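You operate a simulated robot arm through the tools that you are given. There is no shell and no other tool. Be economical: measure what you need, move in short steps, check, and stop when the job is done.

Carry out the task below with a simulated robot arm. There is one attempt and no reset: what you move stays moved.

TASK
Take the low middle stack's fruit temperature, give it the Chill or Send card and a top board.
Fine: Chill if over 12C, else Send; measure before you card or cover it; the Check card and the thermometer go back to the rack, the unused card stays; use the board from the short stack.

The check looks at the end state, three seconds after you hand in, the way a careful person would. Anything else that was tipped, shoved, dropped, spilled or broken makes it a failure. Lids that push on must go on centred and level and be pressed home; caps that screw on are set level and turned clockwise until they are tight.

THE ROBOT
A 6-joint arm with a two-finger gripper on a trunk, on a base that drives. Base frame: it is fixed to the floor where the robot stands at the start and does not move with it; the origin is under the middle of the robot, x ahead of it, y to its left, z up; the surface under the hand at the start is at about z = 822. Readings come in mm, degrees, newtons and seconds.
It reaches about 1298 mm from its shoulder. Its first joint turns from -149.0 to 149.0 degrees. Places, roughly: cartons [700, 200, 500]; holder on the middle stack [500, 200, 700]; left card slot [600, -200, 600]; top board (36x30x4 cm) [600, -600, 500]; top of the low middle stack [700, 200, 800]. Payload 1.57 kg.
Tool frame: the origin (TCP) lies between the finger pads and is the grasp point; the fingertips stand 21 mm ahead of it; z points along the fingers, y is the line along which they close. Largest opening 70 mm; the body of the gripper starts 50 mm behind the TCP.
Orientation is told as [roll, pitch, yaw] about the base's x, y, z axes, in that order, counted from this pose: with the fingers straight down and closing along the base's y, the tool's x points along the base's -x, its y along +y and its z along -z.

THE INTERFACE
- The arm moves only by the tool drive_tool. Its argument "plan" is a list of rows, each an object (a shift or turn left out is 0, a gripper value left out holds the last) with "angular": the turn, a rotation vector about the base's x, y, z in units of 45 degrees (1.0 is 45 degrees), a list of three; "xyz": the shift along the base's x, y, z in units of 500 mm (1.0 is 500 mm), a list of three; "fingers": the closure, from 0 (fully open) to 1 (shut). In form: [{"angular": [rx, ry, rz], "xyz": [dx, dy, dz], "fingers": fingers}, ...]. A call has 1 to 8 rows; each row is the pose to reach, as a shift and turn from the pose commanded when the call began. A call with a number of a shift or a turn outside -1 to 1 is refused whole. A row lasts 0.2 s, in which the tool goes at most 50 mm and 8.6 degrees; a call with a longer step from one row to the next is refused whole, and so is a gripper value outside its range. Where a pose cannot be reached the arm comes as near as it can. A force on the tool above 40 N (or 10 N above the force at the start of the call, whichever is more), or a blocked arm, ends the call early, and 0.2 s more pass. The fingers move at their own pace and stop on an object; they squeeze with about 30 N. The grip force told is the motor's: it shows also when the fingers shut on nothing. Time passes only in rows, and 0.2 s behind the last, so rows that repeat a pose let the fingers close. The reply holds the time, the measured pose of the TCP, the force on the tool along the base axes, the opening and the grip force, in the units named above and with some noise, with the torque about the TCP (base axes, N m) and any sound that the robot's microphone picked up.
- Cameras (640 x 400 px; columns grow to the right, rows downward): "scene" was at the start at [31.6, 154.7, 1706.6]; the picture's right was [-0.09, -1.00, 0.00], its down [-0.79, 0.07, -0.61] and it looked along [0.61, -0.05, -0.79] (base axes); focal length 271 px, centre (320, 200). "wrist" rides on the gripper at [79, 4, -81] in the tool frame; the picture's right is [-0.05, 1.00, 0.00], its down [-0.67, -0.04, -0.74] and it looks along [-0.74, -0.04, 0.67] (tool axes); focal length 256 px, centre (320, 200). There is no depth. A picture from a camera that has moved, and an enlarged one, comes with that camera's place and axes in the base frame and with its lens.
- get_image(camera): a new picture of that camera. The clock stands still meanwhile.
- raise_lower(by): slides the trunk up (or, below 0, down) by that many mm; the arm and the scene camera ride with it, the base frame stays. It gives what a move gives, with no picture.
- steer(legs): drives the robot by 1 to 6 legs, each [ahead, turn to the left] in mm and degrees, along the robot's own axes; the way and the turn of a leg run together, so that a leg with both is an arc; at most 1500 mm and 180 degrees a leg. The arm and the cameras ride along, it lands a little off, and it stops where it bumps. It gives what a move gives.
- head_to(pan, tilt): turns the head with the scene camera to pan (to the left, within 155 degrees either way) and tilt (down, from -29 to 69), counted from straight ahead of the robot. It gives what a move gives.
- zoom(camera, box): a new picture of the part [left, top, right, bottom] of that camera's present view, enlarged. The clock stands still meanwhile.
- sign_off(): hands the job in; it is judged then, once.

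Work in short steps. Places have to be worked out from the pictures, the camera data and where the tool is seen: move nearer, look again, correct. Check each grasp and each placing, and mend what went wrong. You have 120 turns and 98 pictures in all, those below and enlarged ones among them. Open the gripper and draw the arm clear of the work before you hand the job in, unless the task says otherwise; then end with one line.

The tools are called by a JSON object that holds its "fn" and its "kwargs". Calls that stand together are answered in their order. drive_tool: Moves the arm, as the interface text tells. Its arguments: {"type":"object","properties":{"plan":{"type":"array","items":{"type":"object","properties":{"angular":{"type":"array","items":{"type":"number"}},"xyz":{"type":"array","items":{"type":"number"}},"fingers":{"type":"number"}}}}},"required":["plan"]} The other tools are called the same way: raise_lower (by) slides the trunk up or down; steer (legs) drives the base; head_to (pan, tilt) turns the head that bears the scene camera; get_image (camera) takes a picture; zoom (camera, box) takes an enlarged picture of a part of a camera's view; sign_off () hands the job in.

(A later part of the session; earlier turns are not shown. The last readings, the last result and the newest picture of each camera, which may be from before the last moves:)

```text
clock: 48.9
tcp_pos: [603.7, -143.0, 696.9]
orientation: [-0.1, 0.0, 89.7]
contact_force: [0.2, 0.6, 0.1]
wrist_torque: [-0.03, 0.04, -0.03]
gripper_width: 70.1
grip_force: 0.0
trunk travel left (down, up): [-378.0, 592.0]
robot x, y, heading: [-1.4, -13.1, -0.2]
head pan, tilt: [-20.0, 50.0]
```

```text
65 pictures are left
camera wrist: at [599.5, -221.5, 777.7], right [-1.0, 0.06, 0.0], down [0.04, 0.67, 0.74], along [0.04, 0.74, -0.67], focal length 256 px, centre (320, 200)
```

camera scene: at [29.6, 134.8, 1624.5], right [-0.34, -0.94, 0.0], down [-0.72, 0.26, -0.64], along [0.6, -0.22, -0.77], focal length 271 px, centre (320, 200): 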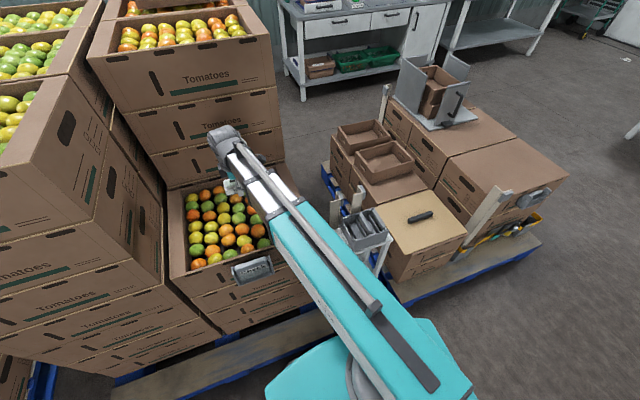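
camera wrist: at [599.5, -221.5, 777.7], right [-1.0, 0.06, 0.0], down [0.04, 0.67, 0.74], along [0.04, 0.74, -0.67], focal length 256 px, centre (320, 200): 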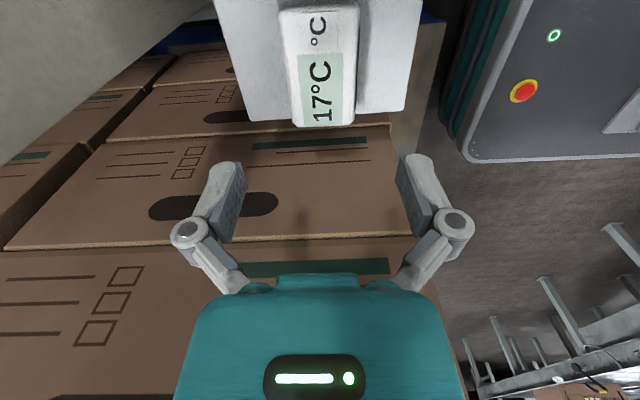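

The thermometer is back in place. Next the Check card: I raise and go near the front holder to look.

{"fn": "raise_lower", "kwargs": {"by": 230}}

{"fn": "drive_tool", "kwargs": {"plan": [{"xyz": [-0.03, 0.08, 0]}, {"xyz": [-0.06, 0.16, 0]}, {"xyz": [-0.09, 0.24, 0]}, {"xyz": [-0.12, 0.32, 0]}, {"xyz": [-0.15, 0.4, 0]}, {"xyz": [-0.18, 0.46, 0]}]}}

{"fn": "get_image", "kwargs": {"camera": "wrist"}}

{"fn": "get_image", "kwargs": {"camera": "scene"}}

```text
clock: 51.3
tcp_pos: [603.5, -142.4, 927.0]
orientation: [-0.1, -0.1, 89.8]
contact_force: [0.1, 0.3, 0.0]
wrist_torque: [0.04, -0.01, -0.03]
gripper_width: 70.1
grip_force: 0.1
trunk travel left (down, up): [-608.0, 362.0]
robot x, y, heading: [-1.2, -9.6, -0.0]
head pan, tilt: [-20.0, 50.0]
```

```text
clock: 52.7
tcp_pos: [527.3, 90.4, 925.9]
orientation: [-0.1, 0.0, 89.7]
contact_force: [0.4, 0.3, 0.3]
wrist_torque: [0.01, -0.01, 0.0]
gripper_width: 69.7
grip_force: 0.0
out of reach, approached as far as the arm can: row 5, 6
trunk travel left (down, up): [-608.0, 362.0]
robot x, y, heading: [0.8, -12.6, -0.3]
head pan, tilt: [-20.0, 50.0]
```

```text
64 pictures are left
camera wrist: at [523.7, 11.7, 1007.8], right [-1.0, 0.06, 0.0], down [0.04, 0.67, 0.74], along [0.04, 0.74, -0.67], focal length 256 px, centre (320, 200)
```

wrist: 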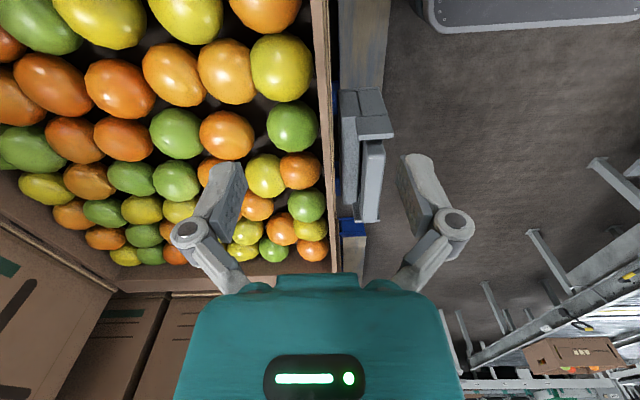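

```text
63 pictures are left
camera scene: at [29.3, 134.8, 1589.9], right [-0.34, -0.94, 0.0], down [-0.72, 0.26, -0.64], along [0.6, -0.22, -0.77], focal length 271 px, centre (320, 200)
```

scene: 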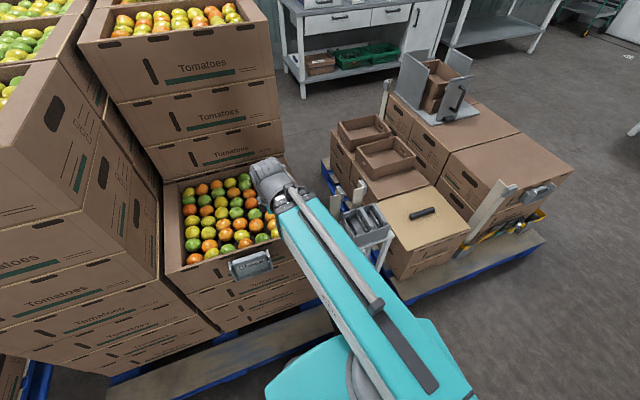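

The holder's card is at about (473,214), inside the arm's minimum radius (~536). I back the base 120 mm.

{"fn": "steer", "kwargs": {"legs": [[-120, 0]]}}

{"fn": "get_image", "kwargs": {"camera": "wrist"}}

```text
clock: 54.1
tcp_pos: [407.7, 90.3, 926.7]
orientation: [-0.1, 0.0, 89.7]
contact_force: [0.0, -0.7, 0.1]
wrist_torque: [-0.01, 0.0, -0.04]
gripper_width: 70.1
grip_force: 0.0
trunk travel left (down, up): [-608.0, 362.0]
robot x, y, heading: [-122.4, -7.8, -0.2]
head pan, tilt: [-20.0, 50.0]
```

```text
62 pictures are left
camera wrist: at [404.2, 11.2, 1007.7], right [-1.0, 0.06, 0.0], down [0.04, 0.67, 0.74], along [0.04, 0.74, -0.67], focal length 256 px, centre (320, 200)
```

wrist: 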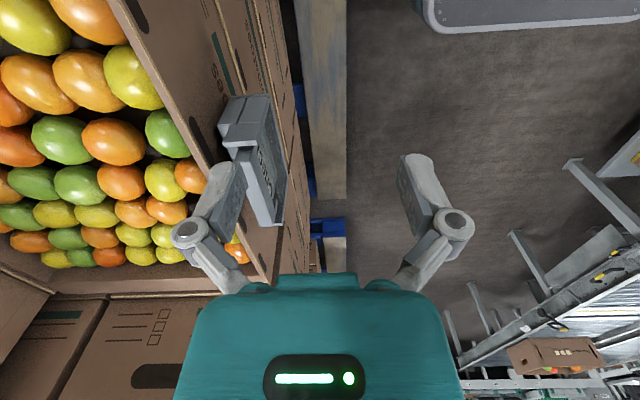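

{"fn": "zoom", "kwargs": {"camera": "wrist", "box": [190, 70, 320, 240]}}

{"fn": "zoom", "kwargs": {"camera": "scene", "box": [180, 150, 320, 250]}}

```text
2.35 times, centred on (255, 155) of wrist
camera zoom: at [404.2, 11.2, 1007.7], right [-1.0, 0.06, 0.0], down [0.04, 0.67, 0.74], along [0.04, 0.74, -0.67], focal length 602 px, centre (473, 306)
```

zoom: 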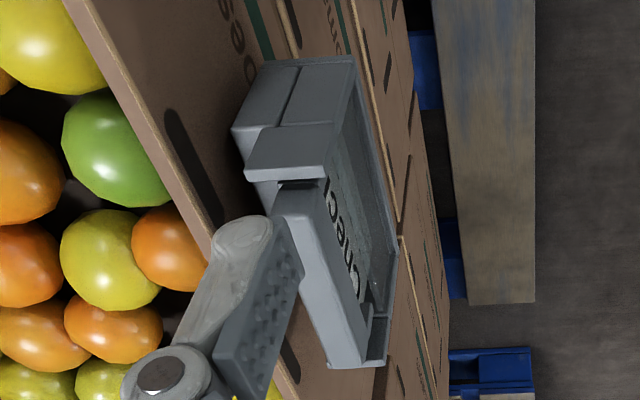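

```text
4.00 times, centred on (250, 200) of scene
camera zoom: at [-90.2, 134.9, 1589.9], right [-0.34, -0.94, 0.0], down [-0.72, 0.26, -0.64], along [0.6, -0.22, -0.77], focal length 1085 px, centre (600, 200)
```

zoom: 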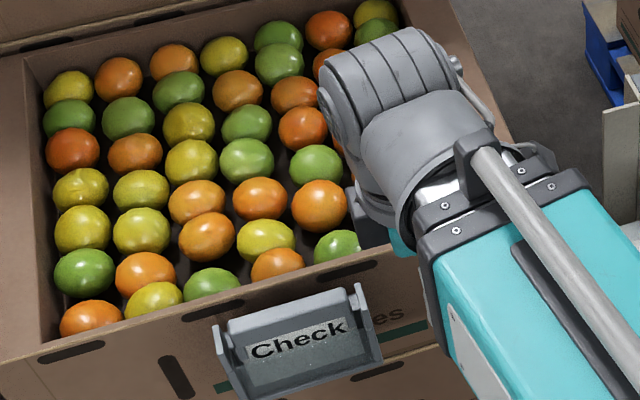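

Triangulating, the Check card's handle is about (490,208,812). I move above it.

{"fn": "drive_tool", "kwargs": {"plan": [{"xyz": [0.03, 0.05, 0]}, {"xyz": [0.07, 0.1, 0]}, {"xyz": [0.11, 0.16, 0]}, {"xyz": [0.14, 0.2, 0]}, {"xyz": [0.164, 0.236, 0]}, {"xyz": [0.164, 0.236, 0]}]}}

{"fn": "get_image", "kwargs": {"camera": "wrist"}}

```text
clock: 55.5
tcp_pos: [489.5, 208.2, 926.4]
orientation: [0.0, -0.1, 89.7]
contact_force: [-0.1, 0.4, -0.2]
wrist_torque: [0.01, -0.01, -0.02]
gripper_width: 69.8
grip_force: 0.1
trunk travel left (down, up): [-608.0, 362.0]
robot x, y, heading: [-117.9, -11.1, -0.0]
head pan, tilt: [-20.0, 50.0]
```

```text
59 pictures are left
camera wrist: at [485.3, 128.8, 1007.7], right [-1.0, 0.06, 0.0], down [0.04, 0.67, 0.74], along [0.04, 0.74, -0.67], focal length 256 px, centre (320, 200)
```

wrist: 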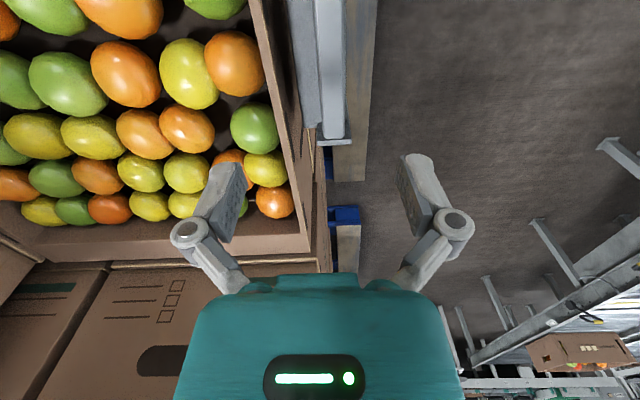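

{"fn": "zoom", "kwargs": {"camera": "wrist", "box": [240, 0, 400, 200]}}

```text
2.00 times, centred on (320, 100) of wrist
camera zoom: at [485.3, 128.8, 1007.7], right [-1.0, 0.06, 0.0], down [0.04, 0.67, 0.74], along [0.04, 0.74, -0.67], focal length 512 px, centre (320, 400)
```

zoom: 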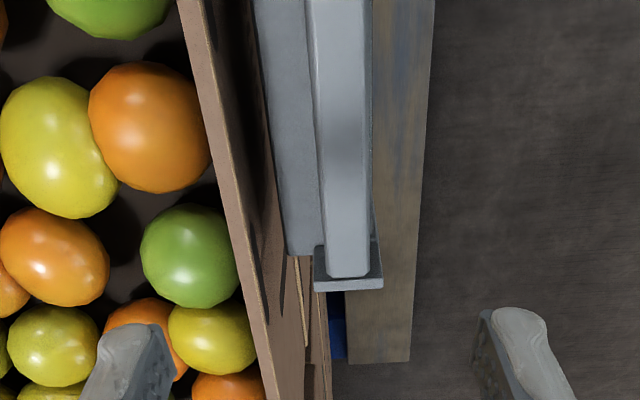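

Handle ≈20 mm thick at x≈481, box face at x≈525. I shift 8 mm in -x, lower 45 mm, partly close to a 45 mm opening, and re-measure.

{"fn": "drive_tool", "kwargs": {"plan": [{"xyz": [-0.017, 0, 0], "fingers": 0.36}, {"xyz": [-0.017, 0, 0], "fingers": 0.36}, {"xyz": [-0.017, 0, 0], "fingers": 0.36}]}}

{"fn": "raise_lower", "kwargs": {"by": -45}}

{"fn": "get_image", "kwargs": {"camera": "wrist"}}

```text
clock: 56.3
tcp_pos: [480.9, 208.1, 926.5]
orientation: [0.0, 0.1, 89.6]
contact_force: [-0.1, 0.2, 0.3]
wrist_torque: [-0.01, 0.02, -0.02]
gripper_width: 44.8
grip_force: 0.1
trunk travel left (down, up): [-608.0, 362.0]
robot x, y, heading: [-122.8, -10.2, -0.4]
head pan, tilt: [-20.0, 50.0]
```

```text
clock: 57.2
tcp_pos: [480.6, 208.4, 882.4]
orientation: [0.0, 0.0, 89.7]
contact_force: [0.2, 0.4, 0.3]
wrist_torque: [0.02, 0.0, -0.01]
gripper_width: 44.8
grip_force: 0.1
trunk travel left (down, up): [-563.0, 407.0]
robot x, y, heading: [-123.0, -10.4, 0.1]
head pan, tilt: [-20.0, 50.0]
```

```text
57 pictures are left
camera wrist: at [476.8, 128.9, 962.8], right [-1.0, 0.06, 0.0], down [0.04, 0.67, 0.74], along [0.04, 0.74, -0.67], focal length 256 px, centre (320, 200)
```

wrist: 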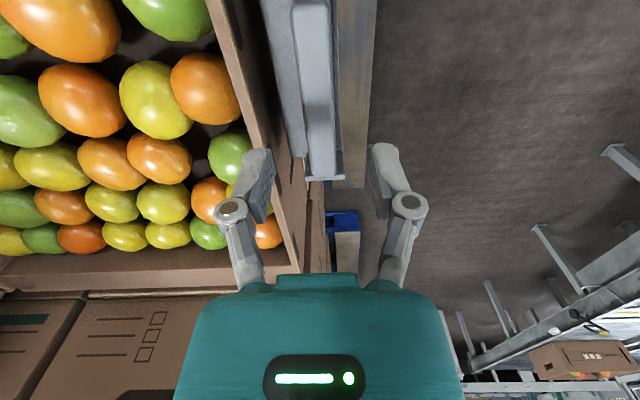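

Handle top estimated ~z 818, centred at x≈482. I lower 45 mm (tips ~816) and look.

{"fn": "raise_lower", "kwargs": {"by": -42}}

{"fn": "get_image", "kwargs": {"camera": "wrist"}}

{"fn": "zoom", "kwargs": {"camera": "scene", "box": [180, 110, 300, 230]}}

```text
clock: 58.0
tcp_pos: [480.5, 208.5, 839.5]
orientation: [0.0, 0.0, 89.8]
contact_force: [-0.6, -0.1, 0.6]
wrist_torque: [-0.02, 0.0, -0.01]
gripper_width: 44.7
grip_force: 0.0
trunk travel left (down, up): [-521.0, 449.0]
robot x, y, heading: [-117.7, -10.9, -0.3]
head pan, tilt: [-20.0, 50.0]
```

```text
56 pictures are left
camera wrist: at [476.8, 128.9, 920.7], right [-1.0, 0.06, 0.0], down [0.04, 0.67, 0.74], along [0.04, 0.74, -0.67], focal length 256 px, centre (320, 200)
```

wrist: 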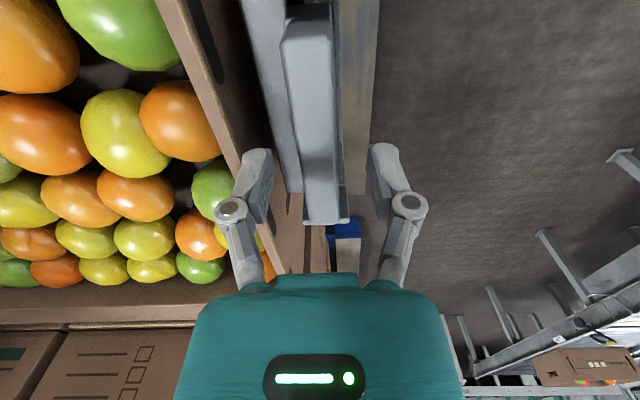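

```text
3.33 times, centred on (240, 170) of scene
camera zoom: at [-90.4, 134.9, 1502.8], right [-0.34, -0.94, 0.0], down [-0.72, 0.26, -0.64], along [0.6, -0.22, -0.77], focal length 904 px, centre (587, 300)
```

zoom: 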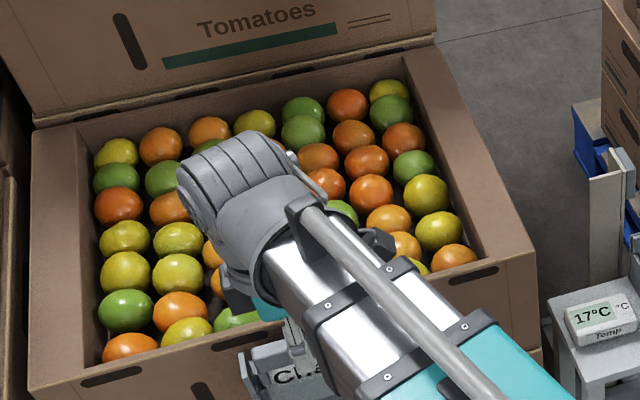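

Handle top is at z≈818, y from 154 to 257, x≈482. I lower 16 mm and close on it.

{"fn": "raise_lower", "kwargs": {"by": -10}}

{"fn": "raise_lower", "kwargs": {"by": -6}}

{"fn": "drive_tool", "kwargs": {"plan": [{"xyz": [0.002, -0.005, 0], "fingers": 0.36}, {"xyz": [0.002, -0.005, 0], "fingers": 0.6}, {"xyz": [0.002, -0.005, 0], "fingers": 0.9}, {"xyz": [0.002, -0.005, 0], "fingers": 0.9}, {"xyz": [0.002, -0.005, 0], "fingers": 0.9}]}}

{"fn": "get_image", "kwargs": {"camera": "wrist"}}

```text
clock: 58.6
tcp_pos: [481.0, 207.8, 831.1]
orientation: [0.1, 0.0, 89.7]
contact_force: [-2.0, 0.4, 0.2]
wrist_torque: [-0.03, 0.04, 0.03]
gripper_width: 44.0
grip_force: 0.1
trunk travel left (down, up): [-511.0, 459.0]
robot x, y, heading: [-119.4, -9.3, 0.0]
head pan, tilt: [-20.0, 50.0]
```

```text
clock: 59.2
tcp_pos: [480.0, 207.5, 824.5]
orientation: [0.0, 0.1, 89.6]
contact_force: [-2.7, -0.7, 0.4]
wrist_torque: [0.02, 0.0, -0.02]
gripper_width: 44.2
grip_force: 0.0
trunk travel left (down, up): [-505.0, 465.0]
robot x, y, heading: [-121.2, -4.3, 0.1]
head pan, tilt: [-20.0, 50.0]
```

```text
clock: 60.4
tcp_pos: [482.4, 204.3, 824.6]
orientation: [-0.1, 0.0, 89.8]
contact_force: [-1.2, -0.8, 3.9]
wrist_torque: [-0.07, 0.04, 0.03]
gripper_width: 16.2
grip_force: 29.7
trunk travel left (down, up): [-505.0, 465.0]
robot x, y, heading: [-120.1, -8.8, 0.1]
head pan, tilt: [-20.0, 50.0]
```

```text
54 pictures are left
camera wrist: at [477.9, 125.7, 905.0], right [-1.0, 0.06, 0.0], down [0.04, 0.67, 0.74], along [0.04, 0.74, -0.67], focal length 256 px, centre (320, 200)
```

wrist: 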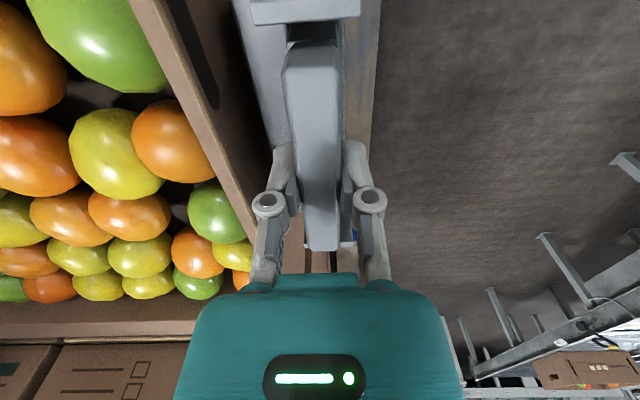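

Gripped at 16 mm. I lift in two steps and check.

{"fn": "raise_lower", "kwargs": {"by": 8}}

{"fn": "raise_lower", "kwargs": {"by": 50}}

{"fn": "get_image", "kwargs": {"camera": "wrist"}}

```text
clock: 60.9
tcp_pos: [482.4, 204.5, 831.8]
orientation: [0.0, 0.0, 89.8]
contact_force: [-0.7, 0.0, -0.6]
wrist_torque: [0.02, -0.03, 0.05]
gripper_width: 16.5
grip_force: 29.9
trunk travel left (down, up): [-513.0, 457.0]
robot x, y, heading: [-117.6, -7.7, -0.2]
head pan, tilt: [-20.0, 50.0]
```

```text
clock: 61.9
tcp_pos: [481.8, 204.4, 882.6]
orientation: [0.0, -0.1, 89.7]
contact_force: [0.4, -0.3, 0.0]
wrist_torque: [-0.03, 0.01, -0.01]
gripper_width: 16.4
grip_force: 29.6
trunk travel left (down, up): [-563.0, 407.0]
robot x, y, heading: [-119.6, -8.7, -0.2]
head pan, tilt: [-20.0, 50.0]
```

```text
53 pictures are left
camera wrist: at [478.3, 125.8, 962.7], right [-1.0, 0.06, 0.0], down [0.04, 0.67, 0.74], along [0.04, 0.74, -0.67], focal length 256 px, centre (320, 200)
```

wrist: 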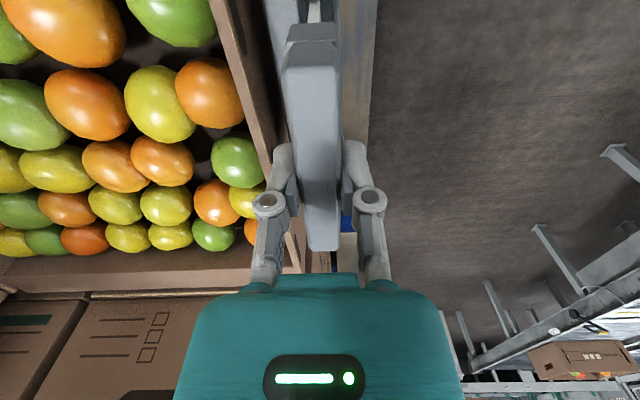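

Card held. I raise clear, then swing toward the rack while turning back to yaw 0.

{"fn": "raise_lower", "kwargs": {"by": 75}}

{"fn": "drive_tool", "kwargs": {"plan": [{"xyz": [0.0, -0.08, 0]}, {"xyz": [0.01, -0.16, 0]}, {"xyz": [0.03, -0.24, 0], "angular": [0, 0, -0.16]}, {"xyz": [0.06, -0.32, 0], "angular": [0, 0, -0.32]}, {"xyz": [0.09, -0.41, 0], "angular": [0, 0, -0.48]}, {"xyz": [0.12, -0.5, 0], "angular": [0, 0, -0.65]}, {"xyz": [0.15, -0.59, 0], "angular": [0, 0, -0.82]}, {"xyz": [0.17, -0.68, 0], "angular": [0, 0, -0.99]}]}}

{"fn": "drive_tool", "kwargs": {"plan": [{"angular": [0, 0, -0.17]}, {"angular": [0, 0, -0.34]}, {"angular": [0, 0, -0.51]}, {"angular": [0, 0, -0.68]}, {"angular": [0, 0, -0.85]}, {"angular": [0, 0, -0.997]}, {"angular": [0, 0, -0.997]}]}}

{"fn": "get_image", "kwargs": {"camera": "wrist"}}

```text
clock: 63.0
tcp_pos: [482.8, 205.1, 956.3]
orientation: [0.0, 0.1, 89.6]
contact_force: [0.0, -0.2, -0.9]
wrist_torque: [0.04, 0.0, 0.02]
gripper_width: 16.2
grip_force: 29.8
trunk travel left (down, up): [-638.0, 332.0]
robot x, y, heading: [-120.4, -11.9, -0.3]
head pan, tilt: [-20.0, 50.0]
```

```text
clock: 64.8
tcp_pos: [568.8, -135.7, 957.1]
orientation: [0.0, 0.0, 45.0]
contact_force: [-0.3, -0.9, -0.9]
wrist_torque: [-0.01, -0.01, -0.01]
gripper_width: 16.5
grip_force: 29.9
trunk travel left (down, up): [-638.0, 332.0]
robot x, y, heading: [-122.7, -13.7, -0.2]
head pan, tilt: [-20.0, 50.0]
```

```text
clock: 66.4
tcp_pos: [566.9, -134.6, 957.5]
orientation: [0.0, 0.0, 0.2]
contact_force: [-0.3, -0.1, -1.2]
wrist_torque: [0.01, -0.02, -0.01]
gripper_width: 16.2
grip_force: 30.6
trunk travel left (down, up): [-638.0, 332.0]
robot x, y, heading: [-121.9, -9.9, -0.2]
head pan, tilt: [-20.0, 50.0]
```

```text
52 pictures are left
camera wrist: at [488.8, -130.8, 1037.7], right [0.05, 1.0, 0.0], down [0.67, -0.03, 0.74], along [0.74, -0.04, -0.67], focal length 256 px, centre (320, 200)
```

wrist: 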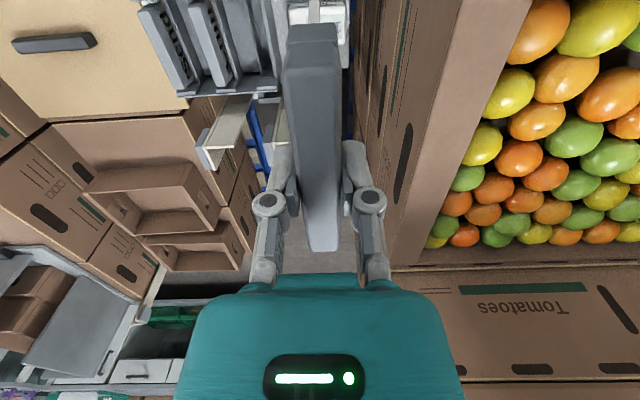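

I move above the left slot region (607,-236) and lower to z≈800 for a closer look.

{"fn": "drive_tool", "kwargs": {"plan": [{"xyz": [0.02, -0.05, 0]}, {"xyz": [0.04, -0.1, 0]}, {"xyz": [0.06, -0.15, 0]}, {"xyz": [0.08, -0.2, 0]}, {"xyz": [0.08, -0.2, 0]}]}}

{"fn": "raise_lower", "kwargs": {"by": -160}}

{"fn": "get_image", "kwargs": {"camera": "wrist"}}

```text
clock: 67.6
tcp_pos: [608.8, -233.3, 956.5]
orientation: [0.0, 0.0, 0.2]
contact_force: [-0.8, 0.4, -0.6]
wrist_torque: [0.02, 0.01, 0.01]
gripper_width: 16.6
grip_force: 29.3
trunk travel left (down, up): [-638.0, 332.0]
robot x, y, heading: [-121.5, -12.6, 0.0]
head pan, tilt: [-20.0, 50.0]
```

```text
clock: 69.4
tcp_pos: [608.7, -233.1, 796.0]
orientation: [0.0, 0.0, 0.3]
contact_force: [0.7, 0.4, -0.5]
wrist_torque: [-0.01, -0.01, -0.04]
gripper_width: 16.4
grip_force: 30.3
trunk travel left (down, up): [-478.0, 492.0]
robot x, y, heading: [-118.2, -6.7, 0.1]
head pan, tilt: [-20.0, 50.0]
```

```text
51 pictures are left
camera wrist: at [530.0, -229.5, 877.8], right [0.05, 1.0, 0.0], down [0.67, -0.03, 0.74], along [0.74, -0.04, -0.67], focal length 256 px, centre (320, 200)
```

wrist: 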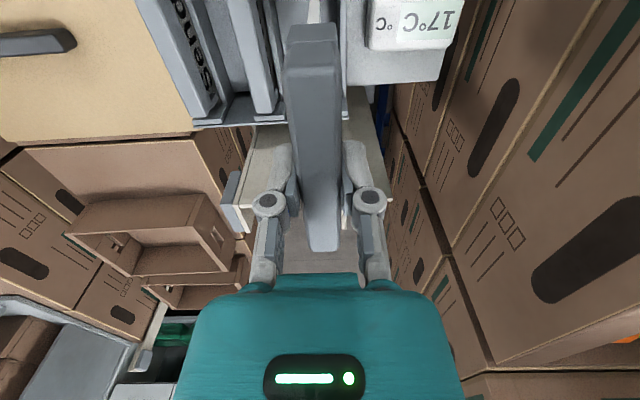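

{"fn": "zoom", "kwargs": {"camera": "wrist", "box": [150, 0, 400, 150]}}

{"fn": "get_image", "kwargs": {"camera": "scene"}}

```text
2.56 times, centred on (275, 75) of wrist
camera zoom: at [530.0, -229.5, 877.8], right [0.05, 1.0, 0.0], down [0.67, -0.03, 0.74], along [0.74, -0.04, -0.67], focal length 655 px, centre (435, 520)
```

zoom: 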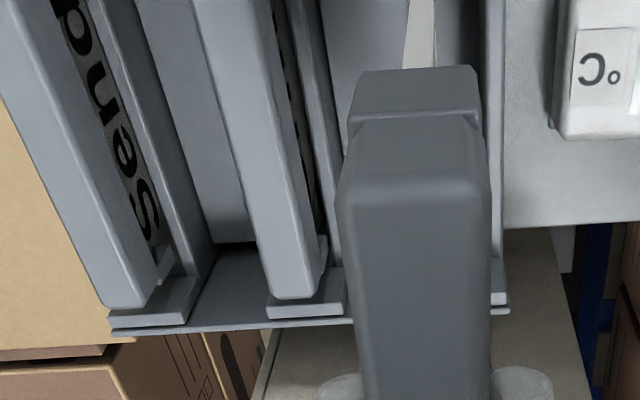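

```text
49 pictures are left
camera scene: at [-90.4, 134.9, 1459.9], right [-0.34, -0.94, 0.0], down [-0.72, 0.26, -0.64], along [0.6, -0.22, -0.77], focal length 271 px, centre (320, 200)
```

scene: 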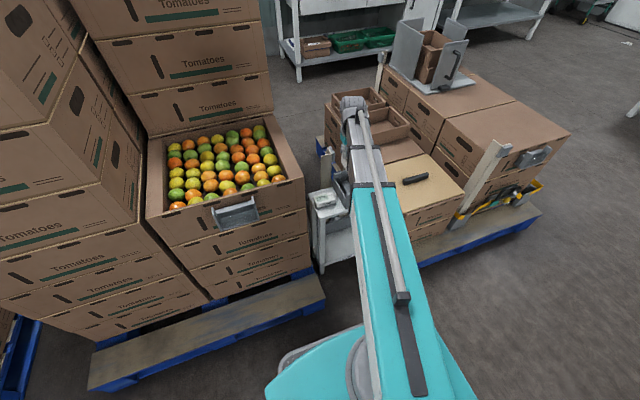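

The holder is now empty, and the rack tabs give the left slot at y≈-223. I shift there and lower to z≈725 to check alignment.

{"fn": "drive_tool", "kwargs": {"plan": [{"xyz": [-0.006, 0.02, 0]}, {"xyz": [-0.006, 0.02, 0]}]}}

{"fn": "raise_lower", "kwargs": {"by": -65}}

{"fn": "get_image", "kwargs": {"camera": "wrist"}}

{"fn": "zoom", "kwargs": {"camera": "scene", "box": [300, 150, 400, 230]}}

```text
clock: 70.0
tcp_pos: [605.7, -224.7, 796.4]
orientation: [0.0, 0.1, 0.3]
contact_force: [-1.1, 0.5, -0.2]
wrist_torque: [0.04, -0.02, 0.0]
gripper_width: 16.4
grip_force: 29.4
trunk travel left (down, up): [-478.0, 492.0]
robot x, y, heading: [-119.5, -15.5, -0.3]
head pan, tilt: [-20.0, 50.0]
```

```text
clock: 71.0
tcp_pos: [605.8, -224.7, 732.5]
orientation: [0.0, -0.1, 0.3]
contact_force: [0.4, -0.5, -0.3]
wrist_torque: [0.0, -0.02, -0.02]
gripper_width: 16.6
grip_force: 29.9
trunk travel left (down, up): [-413.0, 557.0]
robot x, y, heading: [-123.0, -6.5, -0.1]
head pan, tilt: [-20.0, 50.0]
```

```text
48 pictures are left
camera wrist: at [527.2, -220.0, 812.7], right [0.05, 1.0, 0.0], down [0.67, -0.03, 0.74], along [0.74, -0.04, -0.67], focal length 256 px, centre (320, 200)
```

wrist: 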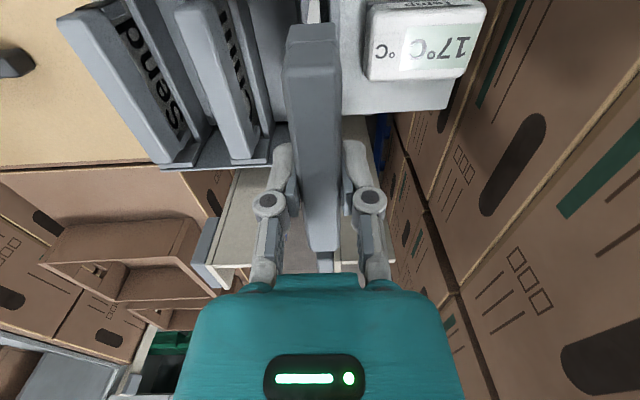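

```text
5.00 times, centred on (350, 190) of scene
camera zoom: at [-90.4, 134.9, 1394.9], right [-0.34, -0.94, 0.0], down [-0.72, 0.26, -0.64], along [0.6, -0.22, -0.77], focal length 1357 px, centre (170, 250)
```

zoom: 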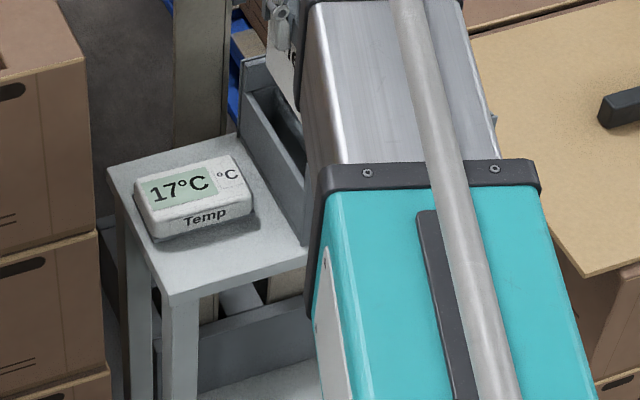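

To see the empty slot unoccluded, I shift 75 mm to the left (y≈-150) and zoom on the slot.

{"fn": "drive_tool", "kwargs": {"plan": [{"xyz": [0, 0.07, 0]}, {"xyz": [0, 0.15, 0]}, {"xyz": [0, 0.15, 0]}]}}

{"fn": "zoom", "kwargs": {"camera": "wrist", "box": [50, 0, 310, 180]}}

```text
clock: 71.8
tcp_pos: [608.7, -147.6, 732.1]
orientation: [0.0, 0.1, 0.4]
contact_force: [-0.4, -0.1, -0.6]
wrist_torque: [0.01, 0.05, -0.02]
gripper_width: 16.5
grip_force: 29.9
trunk travel left (down, up): [-413.0, 557.0]
robot x, y, heading: [-119.7, -9.8, -0.2]
head pan, tilt: [-20.0, 50.0]
```

```text
2.22 times, centred on (180, 90) of wrist
camera zoom: at [529.3, -144.1, 812.7], right [0.05, 1.0, 0.0], down [0.67, -0.03, 0.74], along [0.74, -0.04, -0.67], focal length 569 px, centre (631, 444)
```

zoom: 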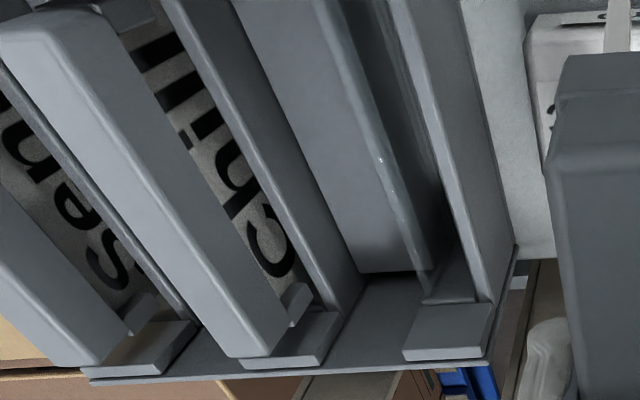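

Pitch of the slots works out ≈65 mm, so the left slot is at y≈-225, as I had. I return there and lower stepwise.

{"fn": "drive_tool", "kwargs": {"plan": [{"xyz": [0, -0.08, 0]}, {"xyz": [-0.004, -0.154, 0]}, {"xyz": [-0.004, -0.154, 0]}]}}

{"fn": "raise_lower", "kwargs": {"by": -35}}

{"fn": "get_image", "kwargs": {"camera": "wrist"}}

```text
clock: 72.7
tcp_pos: [603.4, -225.9, 730.9]
orientation: [-0.1, 0.1, 0.4]
contact_force: [0.0, -0.5, -0.2]
wrist_torque: [0.0, 0.01, -0.02]
gripper_width: 16.4
grip_force: 29.9
trunk travel left (down, up): [-413.0, 557.0]
robot x, y, heading: [-121.8, -9.4, -0.1]
head pan, tilt: [-20.0, 50.0]
```

```text
clock: 73.4
tcp_pos: [604.2, -227.1, 695.7]
orientation: [0.0, -0.1, 0.3]
contact_force: [0.3, 0.7, -0.5]
wrist_torque: [0.0, -0.02, 0.0]
gripper_width: 16.2
grip_force: 30.1
trunk travel left (down, up): [-378.0, 592.0]
robot x, y, heading: [-116.5, -4.7, -0.2]
head pan, tilt: [-20.0, 50.0]
```

```text
45 pictures are left
camera wrist: at [525.1, -222.4, 777.7], right [0.05, 1.0, 0.0], down [0.67, -0.03, 0.74], along [0.74, -0.04, -0.67], focal length 256 px, centre (320, 200)
```

wrist: 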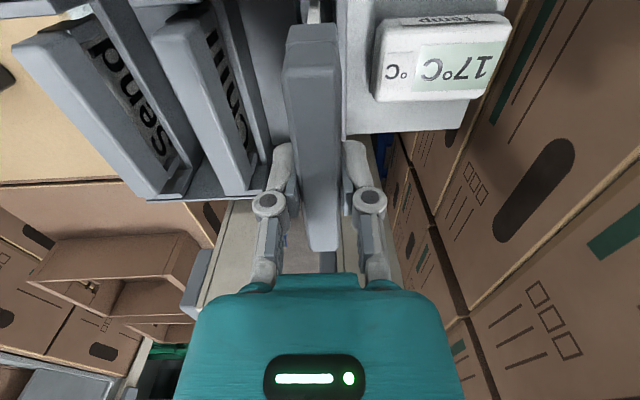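

{"fn": "raise_lower", "kwargs": {"by": -15}}

{"fn": "get_image", "kwargs": {"camera": "wrist"}}

```text
clock: 74.1
tcp_pos: [602.7, -225.5, 682.0]
orientation: [0.0, 0.0, 0.4]
contact_force: [-1.0, -0.2, 0.7]
wrist_torque: [0.0, -0.01, 0.0]
gripper_width: 16.3
grip_force: 29.7
trunk travel left (down, up): [-363.0, 607.0]
robot x, y, heading: [-121.2, -9.8, -0.5]
head pan, tilt: [-20.0, 50.0]
```

```text
44 pictures are left
camera wrist: at [525.1, -222.4, 762.7], right [0.05, 1.0, 0.0], down [0.67, -0.03, 0.74], along [0.74, -0.04, -0.67], focal length 256 px, centre (320, 200)
```

wrist: 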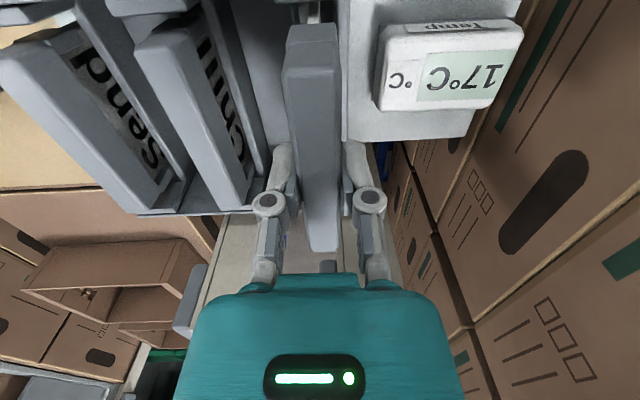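

{"fn": "zoom", "kwargs": {"camera": "wrist", "box": [0, 0, 400, 260]}}

```text
1.54 times, centred on (200, 130) of wrist
camera zoom: at [525.1, -222.4, 762.7], right [0.05, 1.0, 0.0], down [0.67, -0.03, 0.74], along [0.74, -0.04, -0.67], focal length 394 px, centre (505, 308)
```

zoom: 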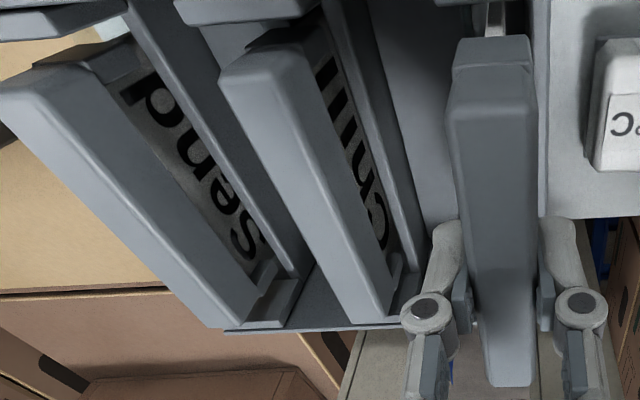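

Pitch estimate ~64–66 mm puts the slot at y≈-226, where I am. I lower in steps with force checks.

{"fn": "raise_lower", "kwargs": {"by": -10}}

{"fn": "raise_lower", "kwargs": {"by": -8}}

{"fn": "raise_lower", "kwargs": {"by": -6}}

```text
clock: 74.7
tcp_pos: [603.8, -225.9, 673.1]
orientation: [0.1, 0.0, 0.3]
contact_force: [-0.7, 0.3, -1.0]
wrist_torque: [-0.01, -0.01, 0.01]
gripper_width: 16.4
grip_force: 30.5
trunk travel left (down, up): [-353.0, 617.0]
robot x, y, heading: [-118.5, -9.9, 0.0]
head pan, tilt: [-20.0, 50.0]
```

```text
clock: 75.2
tcp_pos: [603.4, -227.0, 663.5]
orientation: [0.0, -0.1, 0.2]
contact_force: [-0.2, -0.2, 0.0]
wrist_torque: [0.0, 0.01, 0.01]
gripper_width: 16.5
grip_force: 30.1
trunk travel left (down, up): [-345.0, 625.0]
robot x, y, heading: [-119.4, -14.3, -0.2]
head pan, tilt: [-20.0, 50.0]
```

```text
clock: 75.8
tcp_pos: [604.1, -227.2, 657.6]
orientation: [0.1, 0.0, 0.3]
contact_force: [0.0, 0.5, 0.5]
wrist_torque: [-0.01, 0.04, 0.01]
gripper_width: 16.4
grip_force: 29.9
trunk travel left (down, up): [-339.0, 631.0]
robot x, y, heading: [-123.1, -11.6, -0.3]
head pan, tilt: [-20.0, 50.0]
```

No contact yet; a picture before the final seating.

{"fn": "zoom", "kwargs": {"camera": "wrist", "box": [0, 0, 400, 260]}}

```text
1.54 times, centred on (200, 130) of wrist
camera zoom: at [525.1, -222.4, 738.7], right [0.05, 1.0, 0.0], down [0.67, -0.03, 0.74], along [0.74, -0.04, -0.67], focal length 394 px, centre (505, 308)
```

zoom: 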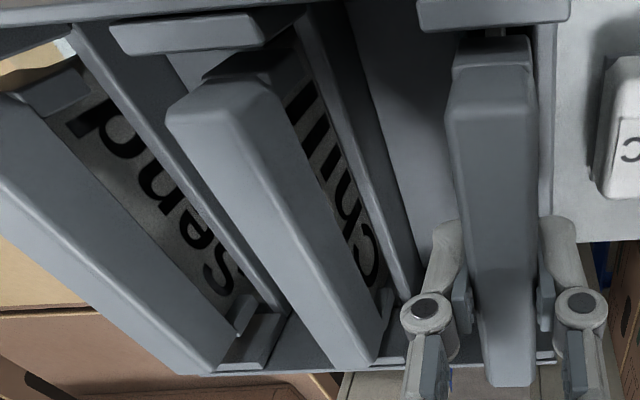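

Relative to its tabs the held card seems ~2 mm too far right (−y). I shift +2 mm and lower on.

{"fn": "drive_tool", "kwargs": {"plan": [{"xyz": [0, 0.004, 0]}, {"xyz": [0, 0.004, 0]}]}}

{"fn": "raise_lower", "kwargs": {"by": -4}}

{"fn": "raise_lower", "kwargs": {"by": -4}}

```text
clock: 76.4
tcp_pos: [603.5, -223.2, 658.1]
orientation: [0.0, 0.0, 0.2]
contact_force: [0.1, 0.0, -0.8]
wrist_torque: [-0.01, 0.0, 0.01]
gripper_width: 16.4
grip_force: 30.4
trunk travel left (down, up): [-339.0, 631.0]
robot x, y, heading: [-119.0, -10.3, -0.2]
head pan, tilt: [-20.0, 50.0]
```

```text
clock: 76.9
tcp_pos: [604.1, -224.2, 654.5]
orientation: [0.0, 0.0, 0.3]
contact_force: [-0.2, 0.3, -0.9]
wrist_torque: [-0.01, -0.02, -0.02]
gripper_width: 16.4
grip_force: 29.9
trunk travel left (down, up): [-335.0, 635.0]
robot x, y, heading: [-116.6, -9.2, -0.2]
head pan, tilt: [-20.0, 50.0]
```

```text
clock: 77.4
tcp_pos: [603.7, -225.1, 650.8]
orientation: [0.0, 0.1, 0.2]
contact_force: [-0.3, 0.1, -0.1]
wrist_torque: [0.0, -0.01, -0.02]
gripper_width: 16.6
grip_force: 29.8
trunk travel left (down, up): [-331.0, 639.0]
robot x, y, heading: [-116.2, -9.3, -0.2]
head pan, tilt: [-20.0, 50.0]
```

{"fn": "raise_lower", "kwargs": {"by": -4}}

{"fn": "raise_lower", "kwargs": {"by": -3}}

{"fn": "zoom", "kwargs": {"camera": "wrist", "box": [0, 0, 400, 260]}}

```text
clock: 78.0
tcp_pos: [603.9, -223.4, 647.3]
orientation: [0.1, 0.0, 0.4]
contact_force: [0.0, 0.4, 4.6]
wrist_torque: [0.02, 0.02, -0.01]
gripper_width: 16.8
grip_force: 30.6
trunk travel left (down, up): [-327.0, 643.0]
robot x, y, heading: [-119.8, -13.2, -0.1]
head pan, tilt: [-20.0, 50.0]
```

```text
clock: 78.5
tcp_pos: [603.3, -223.8, 645.2]
orientation: [0.0, -0.1, 0.3]
contact_force: [4.1, -0.1, 23.2]
wrist_torque: [-0.07, -0.12, -0.01]
gripper_width: 16.2
grip_force: 30.7
trunk travel left (down, up): [-324.0, 646.0]
robot x, y, heading: [-119.7, -9.7, 0.0]
head pan, tilt: [-20.0, 50.0]
```

```text
1.54 times, centred on (200, 130) of wrist
camera zoom: at [524.3, -220.1, 725.0], right [0.05, 1.0, 0.0], down [0.67, -0.03, 0.75], along [0.75, -0.04, -0.67], focal length 394 px, centre (505, 308)
```

zoom: 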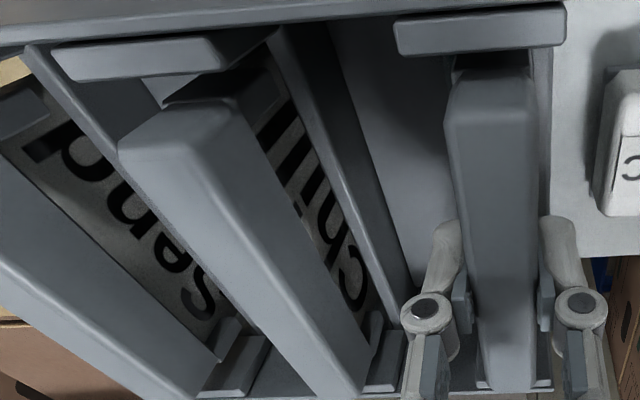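

It bottomed at TCP z≈646, matching the seated height of Chill (≈647). I ease 1 mm, release, and rise 60 mm to check.

{"fn": "raise_lower", "kwargs": {"by": 1}}

{"fn": "drive_tool", "kwargs": {"plan": [{"fingers": 0.7}, {"fingers": 0.55}, {"fingers": 0.5}, {"fingers": 0.5}]}}

{"fn": "raise_lower", "kwargs": {"by": 80}}

{"fn": "get_image", "kwargs": {"camera": "wrist"}}

```text
clock: 79.0
tcp_pos: [603.4, -223.5, 644.0]
orientation: [0.0, 0.0, 0.2]
contact_force: [1.8, -0.2, 11.6]
wrist_torque: [-0.07, -0.25, -0.01]
gripper_width: 16.6
grip_force: 30.1
trunk travel left (down, up): [-325.0, 645.0]
robot x, y, heading: [-120.8, -10.5, -0.1]
head pan, tilt: [-20.0, 50.0]
```

```text
clock: 80.0
tcp_pos: [604.0, -225.2, 643.9]
orientation: [-0.1, 0.0, 0.3]
contact_force: [-0.3, -0.1, -0.1]
wrist_torque: [0.02, 0.01, 0.0]
gripper_width: 35.2
grip_force: 0.1
trunk travel left (down, up): [-325.0, 645.0]
robot x, y, heading: [-119.5, -10.7, -0.2]
head pan, tilt: [-20.0, 50.0]
```

```text
clock: 81.2
tcp_pos: [603.1, -224.9, 724.1]
orientation: [0.1, 0.0, 0.3]
contact_force: [1.0, 0.4, -0.5]
wrist_torque: [0.0, -0.02, -0.01]
gripper_width: 35.1
grip_force: 0.0
trunk travel left (down, up): [-405.0, 565.0]
robot x, y, heading: [-120.3, -6.4, -0.1]
head pan, tilt: [-20.0, 50.0]
```

```text
40 pictures are left
camera wrist: at [525.0, -220.4, 804.7], right [0.05, 1.0, 0.0], down [0.67, -0.03, 0.74], along [0.74, -0.04, -0.67], focal length 256 px, centre (320, 200)
```

wrist: 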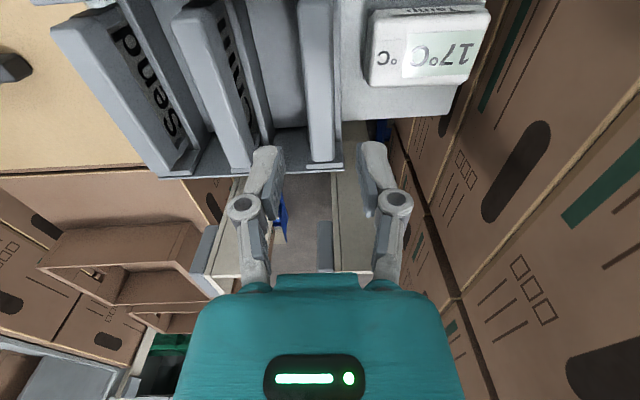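

Check card is seated in the left slot. I zoom to measure the Chill handle relative to it.

{"fn": "zoom", "kwargs": {"camera": "wrist", "box": [140, 0, 360, 190]}}

```text
2.11 times, centred on (250, 95) of wrist
camera zoom: at [525.0, -220.4, 804.7], right [0.05, 1.0, 0.0], down [0.67, -0.03, 0.74], along [0.74, -0.04, -0.67], focal length 539 px, centre (467, 421)
```

zoom: 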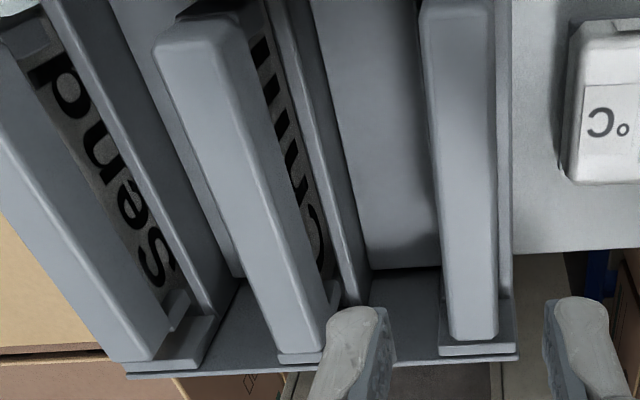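

Chill is about 66 mm further in −y. I move over it, lower to the grip height and check before closing.

{"fn": "drive_tool", "kwargs": {"plan": [{"xyz": [0.0, -0.07, 0], "fingers": 0.36}, {"xyz": [0.003, -0.132, 0], "fingers": 0.36}, {"xyz": [0.003, -0.132, 0], "fingers": 0.36}]}}

{"fn": "raise_lower", "kwargs": {"by": -55}}

{"fn": "get_image", "kwargs": {"camera": "wrist"}}

```text
clock: 82.0
tcp_pos: [605.8, -290.5, 723.6]
orientation: [0.0, 0.1, 0.3]
contact_force: [-0.6, 0.2, 0.0]
wrist_torque: [0.01, 0.0, 0.0]
gripper_width: 44.9
grip_force: 0.1
trunk travel left (down, up): [-405.0, 565.0]
robot x, y, heading: [-118.7, -8.5, -0.1]
head pan, tilt: [-20.0, 50.0]
```

```text
clock: 82.9
tcp_pos: [607.4, -290.9, 669.9]
orientation: [0.0, 0.0, 0.3]
contact_force: [0.2, 0.3, -0.9]
wrist_torque: [0.02, -0.02, 0.0]
gripper_width: 45.0
grip_force: 0.1
trunk travel left (down, up): [-350.0, 620.0]
robot x, y, heading: [-117.0, -10.4, -0.2]
head pan, tilt: [-20.0, 50.0]
```

```text
38 pictures are left
camera wrist: at [527.9, -287.0, 749.7], right [0.05, 1.0, 0.0], down [0.67, -0.03, 0.74], along [0.74, -0.04, -0.67], focal length 256 px, centre (320, 200)
```

wrist: 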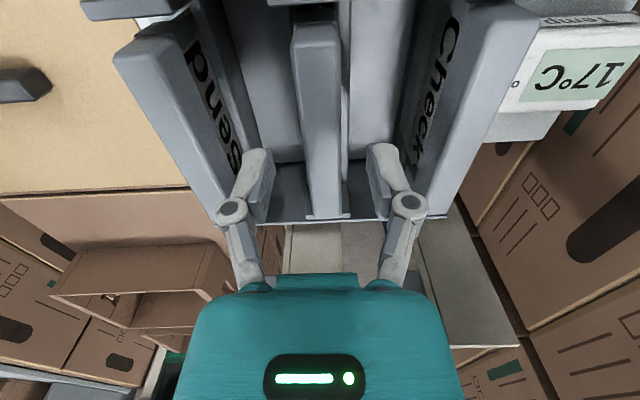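

Fingers straddle Chill. I nudge +1.5 mm in y, lower 25 mm and close.

{"fn": "drive_tool", "kwargs": {"plan": [{"xyz": [-0.002, 0.003, 0]}, {"xyz": [-0.002, 0.003, 0]}]}}

{"fn": "raise_lower", "kwargs": {"by": -25}}

{"fn": "drive_tool", "kwargs": {"plan": [{"fingers": 0.6}, {"fingers": 0.9}, {"fingers": 0.9}, {"fingers": 0.9}, {"fingers": 0.9}]}}

{"fn": "get_image", "kwargs": {"camera": "wrist"}}

```text
clock: 83.5
tcp_pos: [606.3, -288.9, 668.9]
orientation: [0.0, 0.0, 0.3]
contact_force: [0.0, 0.4, -0.1]
wrist_torque: [0.0, -0.01, 0.01]
gripper_width: 44.4
grip_force: 0.0
trunk travel left (down, up): [-350.0, 620.0]
robot x, y, heading: [-119.6, -12.3, -0.1]
head pan, tilt: [-20.0, 50.0]
```

```text
clock: 84.2
tcp_pos: [605.1, -287.9, 642.8]
orientation: [0.0, 0.0, 0.3]
contact_force: [0.0, 0.7, 0.4]
wrist_torque: [0.02, 0.03, 0.0]
gripper_width: 44.8
grip_force: 0.1
trunk travel left (down, up): [-325.0, 645.0]
robot x, y, heading: [-117.3, -12.5, -0.1]
head pan, tilt: [-20.0, 50.0]
```

```text
clock: 85.4
tcp_pos: [605.2, -289.5, 643.5]
orientation: [0.0, 0.0, 0.3]
contact_force: [-0.1, 0.7, 1.1]
wrist_torque: [0.02, -0.04, 0.0]
gripper_width: 16.3
grip_force: 30.1
trunk travel left (down, up): [-325.0, 645.0]
robot x, y, heading: [-119.3, -11.9, -0.1]
head pan, tilt: [-20.0, 50.0]
```

```text
37 pictures are left
camera wrist: at [526.8, -285.1, 724.8], right [0.05, 1.0, 0.0], down [0.67, -0.03, 0.74], along [0.74, -0.04, -0.67], focal length 256 px, centre (320, 200)
```

wrist: 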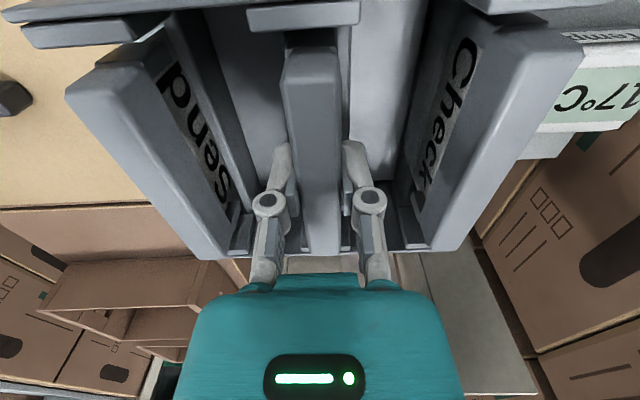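

Chill is gripped (16.3 mm). I lift it, first slowly.

{"fn": "raise_lower", "kwargs": {"by": 10}}

{"fn": "raise_lower", "kwargs": {"by": 110}}

{"fn": "get_image", "kwargs": {"camera": "wrist"}}

```text
clock: 86.0
tcp_pos: [604.7, -288.0, 653.6]
orientation: [0.0, -0.1, 0.3]
contact_force: [0.7, 0.0, -0.3]
wrist_torque: [-0.02, 0.02, -0.01]
gripper_width: 16.5
grip_force: 29.9
trunk travel left (down, up): [-335.0, 635.0]
robot x, y, heading: [-117.8, -13.2, -0.1]
head pan, tilt: [-20.0, 50.0]
```

```text
clock: 87.4
tcp_pos: [605.3, -288.8, 764.5]
orientation: [0.1, 0.0, 0.4]
contact_force: [0.2, -0.7, -0.9]
wrist_torque: [-0.02, -0.03, 0.02]
gripper_width: 16.2
grip_force: 30.1
trunk travel left (down, up): [-445.0, 525.0]
robot x, y, heading: [-122.7, -12.8, -0.2]
head pan, tilt: [-20.0, 50.0]
```

```text
36 pictures are left
camera wrist: at [526.9, -285.1, 844.7], right [0.05, 1.0, 0.0], down [0.67, -0.03, 0.74], along [0.74, -0.04, -0.67], focal length 256 px, centre (320, 200)
```

wrist: 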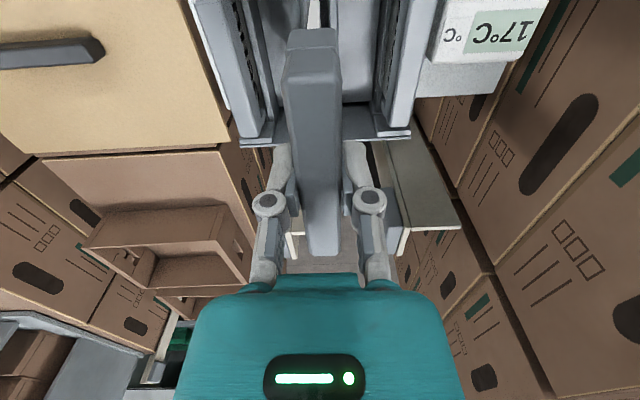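

Chill is held. I raise to ~957 and move to the holder while turning to yaw 90.

{"fn": "raise_lower", "kwargs": {"by": 193}}

{"fn": "drive_tool", "kwargs": {"plan": [{"xyz": [-0.01, 0.08, 0], "angular": [0, 0, 0.12]}, {"xyz": [-0.03, 0.16, 0], "angular": [0, 0, 0.25]}, {"xyz": [-0.06, 0.24, 0], "angular": [0, 0, 0.38]}, {"xyz": [-0.09, 0.32, 0], "angular": [0, 0, 0.5]}, {"xyz": [-0.12, 0.4, 0], "angular": [0, 0, 0.62]}, {"xyz": [-0.15, 0.48, 0], "angular": [0, 0, 0.75]}, {"xyz": [-0.18, 0.56, 0], "angular": [0, 0, 0.88]}, {"xyz": [-0.2, 0.64, 0], "angular": [0, 0, 1.0]}]}}

{"fn": "drive_tool", "kwargs": {"plan": [{"xyz": [-0.01, 0.06, 0], "angular": [0, 0, 0.17]}, {"xyz": [-0.02, 0.13, 0], "angular": [0, 0, 0.34]}, {"xyz": [-0.03, 0.2, 0], "angular": [0, 0, 0.51]}, {"xyz": [-0.04, 0.27, 0], "angular": [0, 0, 0.68]}, {"xyz": [-0.045, 0.343, 0], "angular": [0, 0, 0.85]}, {"xyz": [-0.045, 0.343, 0], "angular": [0, 0, 0.985]}, {"xyz": [-0.045, 0.343, 0], "angular": [0, 0, 0.985]}]}}

{"fn": "drive_tool", "kwargs": {"plan": [{}]}}

```text
clock: 89.5
tcp_pos: [605.9, -288.9, 956.8]
orientation: [0.0, 0.0, 0.3]
contact_force: [0.4, 0.1, 0.1]
wrist_torque: [-0.01, 0.02, 0.02]
gripper_width: 16.3
grip_force: 30.5
trunk travel left (down, up): [-638.0, 332.0]
robot x, y, heading: [-121.2, -10.4, -0.4]
head pan, tilt: [-20.0, 50.0]
```

```text
clock: 91.3
tcp_pos: [502.2, 33.4, 957.7]
orientation: [0.0, -0.1, 45.4]
contact_force: [0.1, -0.3, 0.0]
wrist_torque: [0.02, 0.02, 0.02]
gripper_width: 16.2
grip_force: 30.0
trunk travel left (down, up): [-638.0, 332.0]
robot x, y, heading: [-121.0, -10.6, -0.1]
head pan, tilt: [-20.0, 50.0]
```

```text
clock: 92.9
tcp_pos: [482.5, 202.8, 957.7]
orientation: [-0.1, 0.1, 89.7]
contact_force: [-0.1, -0.1, 0.1]
wrist_torque: [-0.04, 0.01, -0.05]
gripper_width: 16.4
grip_force: 30.3
trunk travel left (down, up): [-638.0, 332.0]
robot x, y, heading: [-121.3, -8.9, 0.1]
head pan, tilt: [-20.0, 50.0]
```

```text
clock: 93.3
tcp_pos: [482.2, 202.8, 955.8]
orientation: [0.0, 0.0, 89.5]
contact_force: [0.4, -0.4, 0.1]
wrist_torque: [0.01, -0.01, -0.04]
gripper_width: 16.2
grip_force: 30.0
trunk travel left (down, up): [-638.0, 332.0]
robot x, y, heading: [-117.4, -13.0, -0.2]
head pan, tilt: [-20.0, 50.0]
```

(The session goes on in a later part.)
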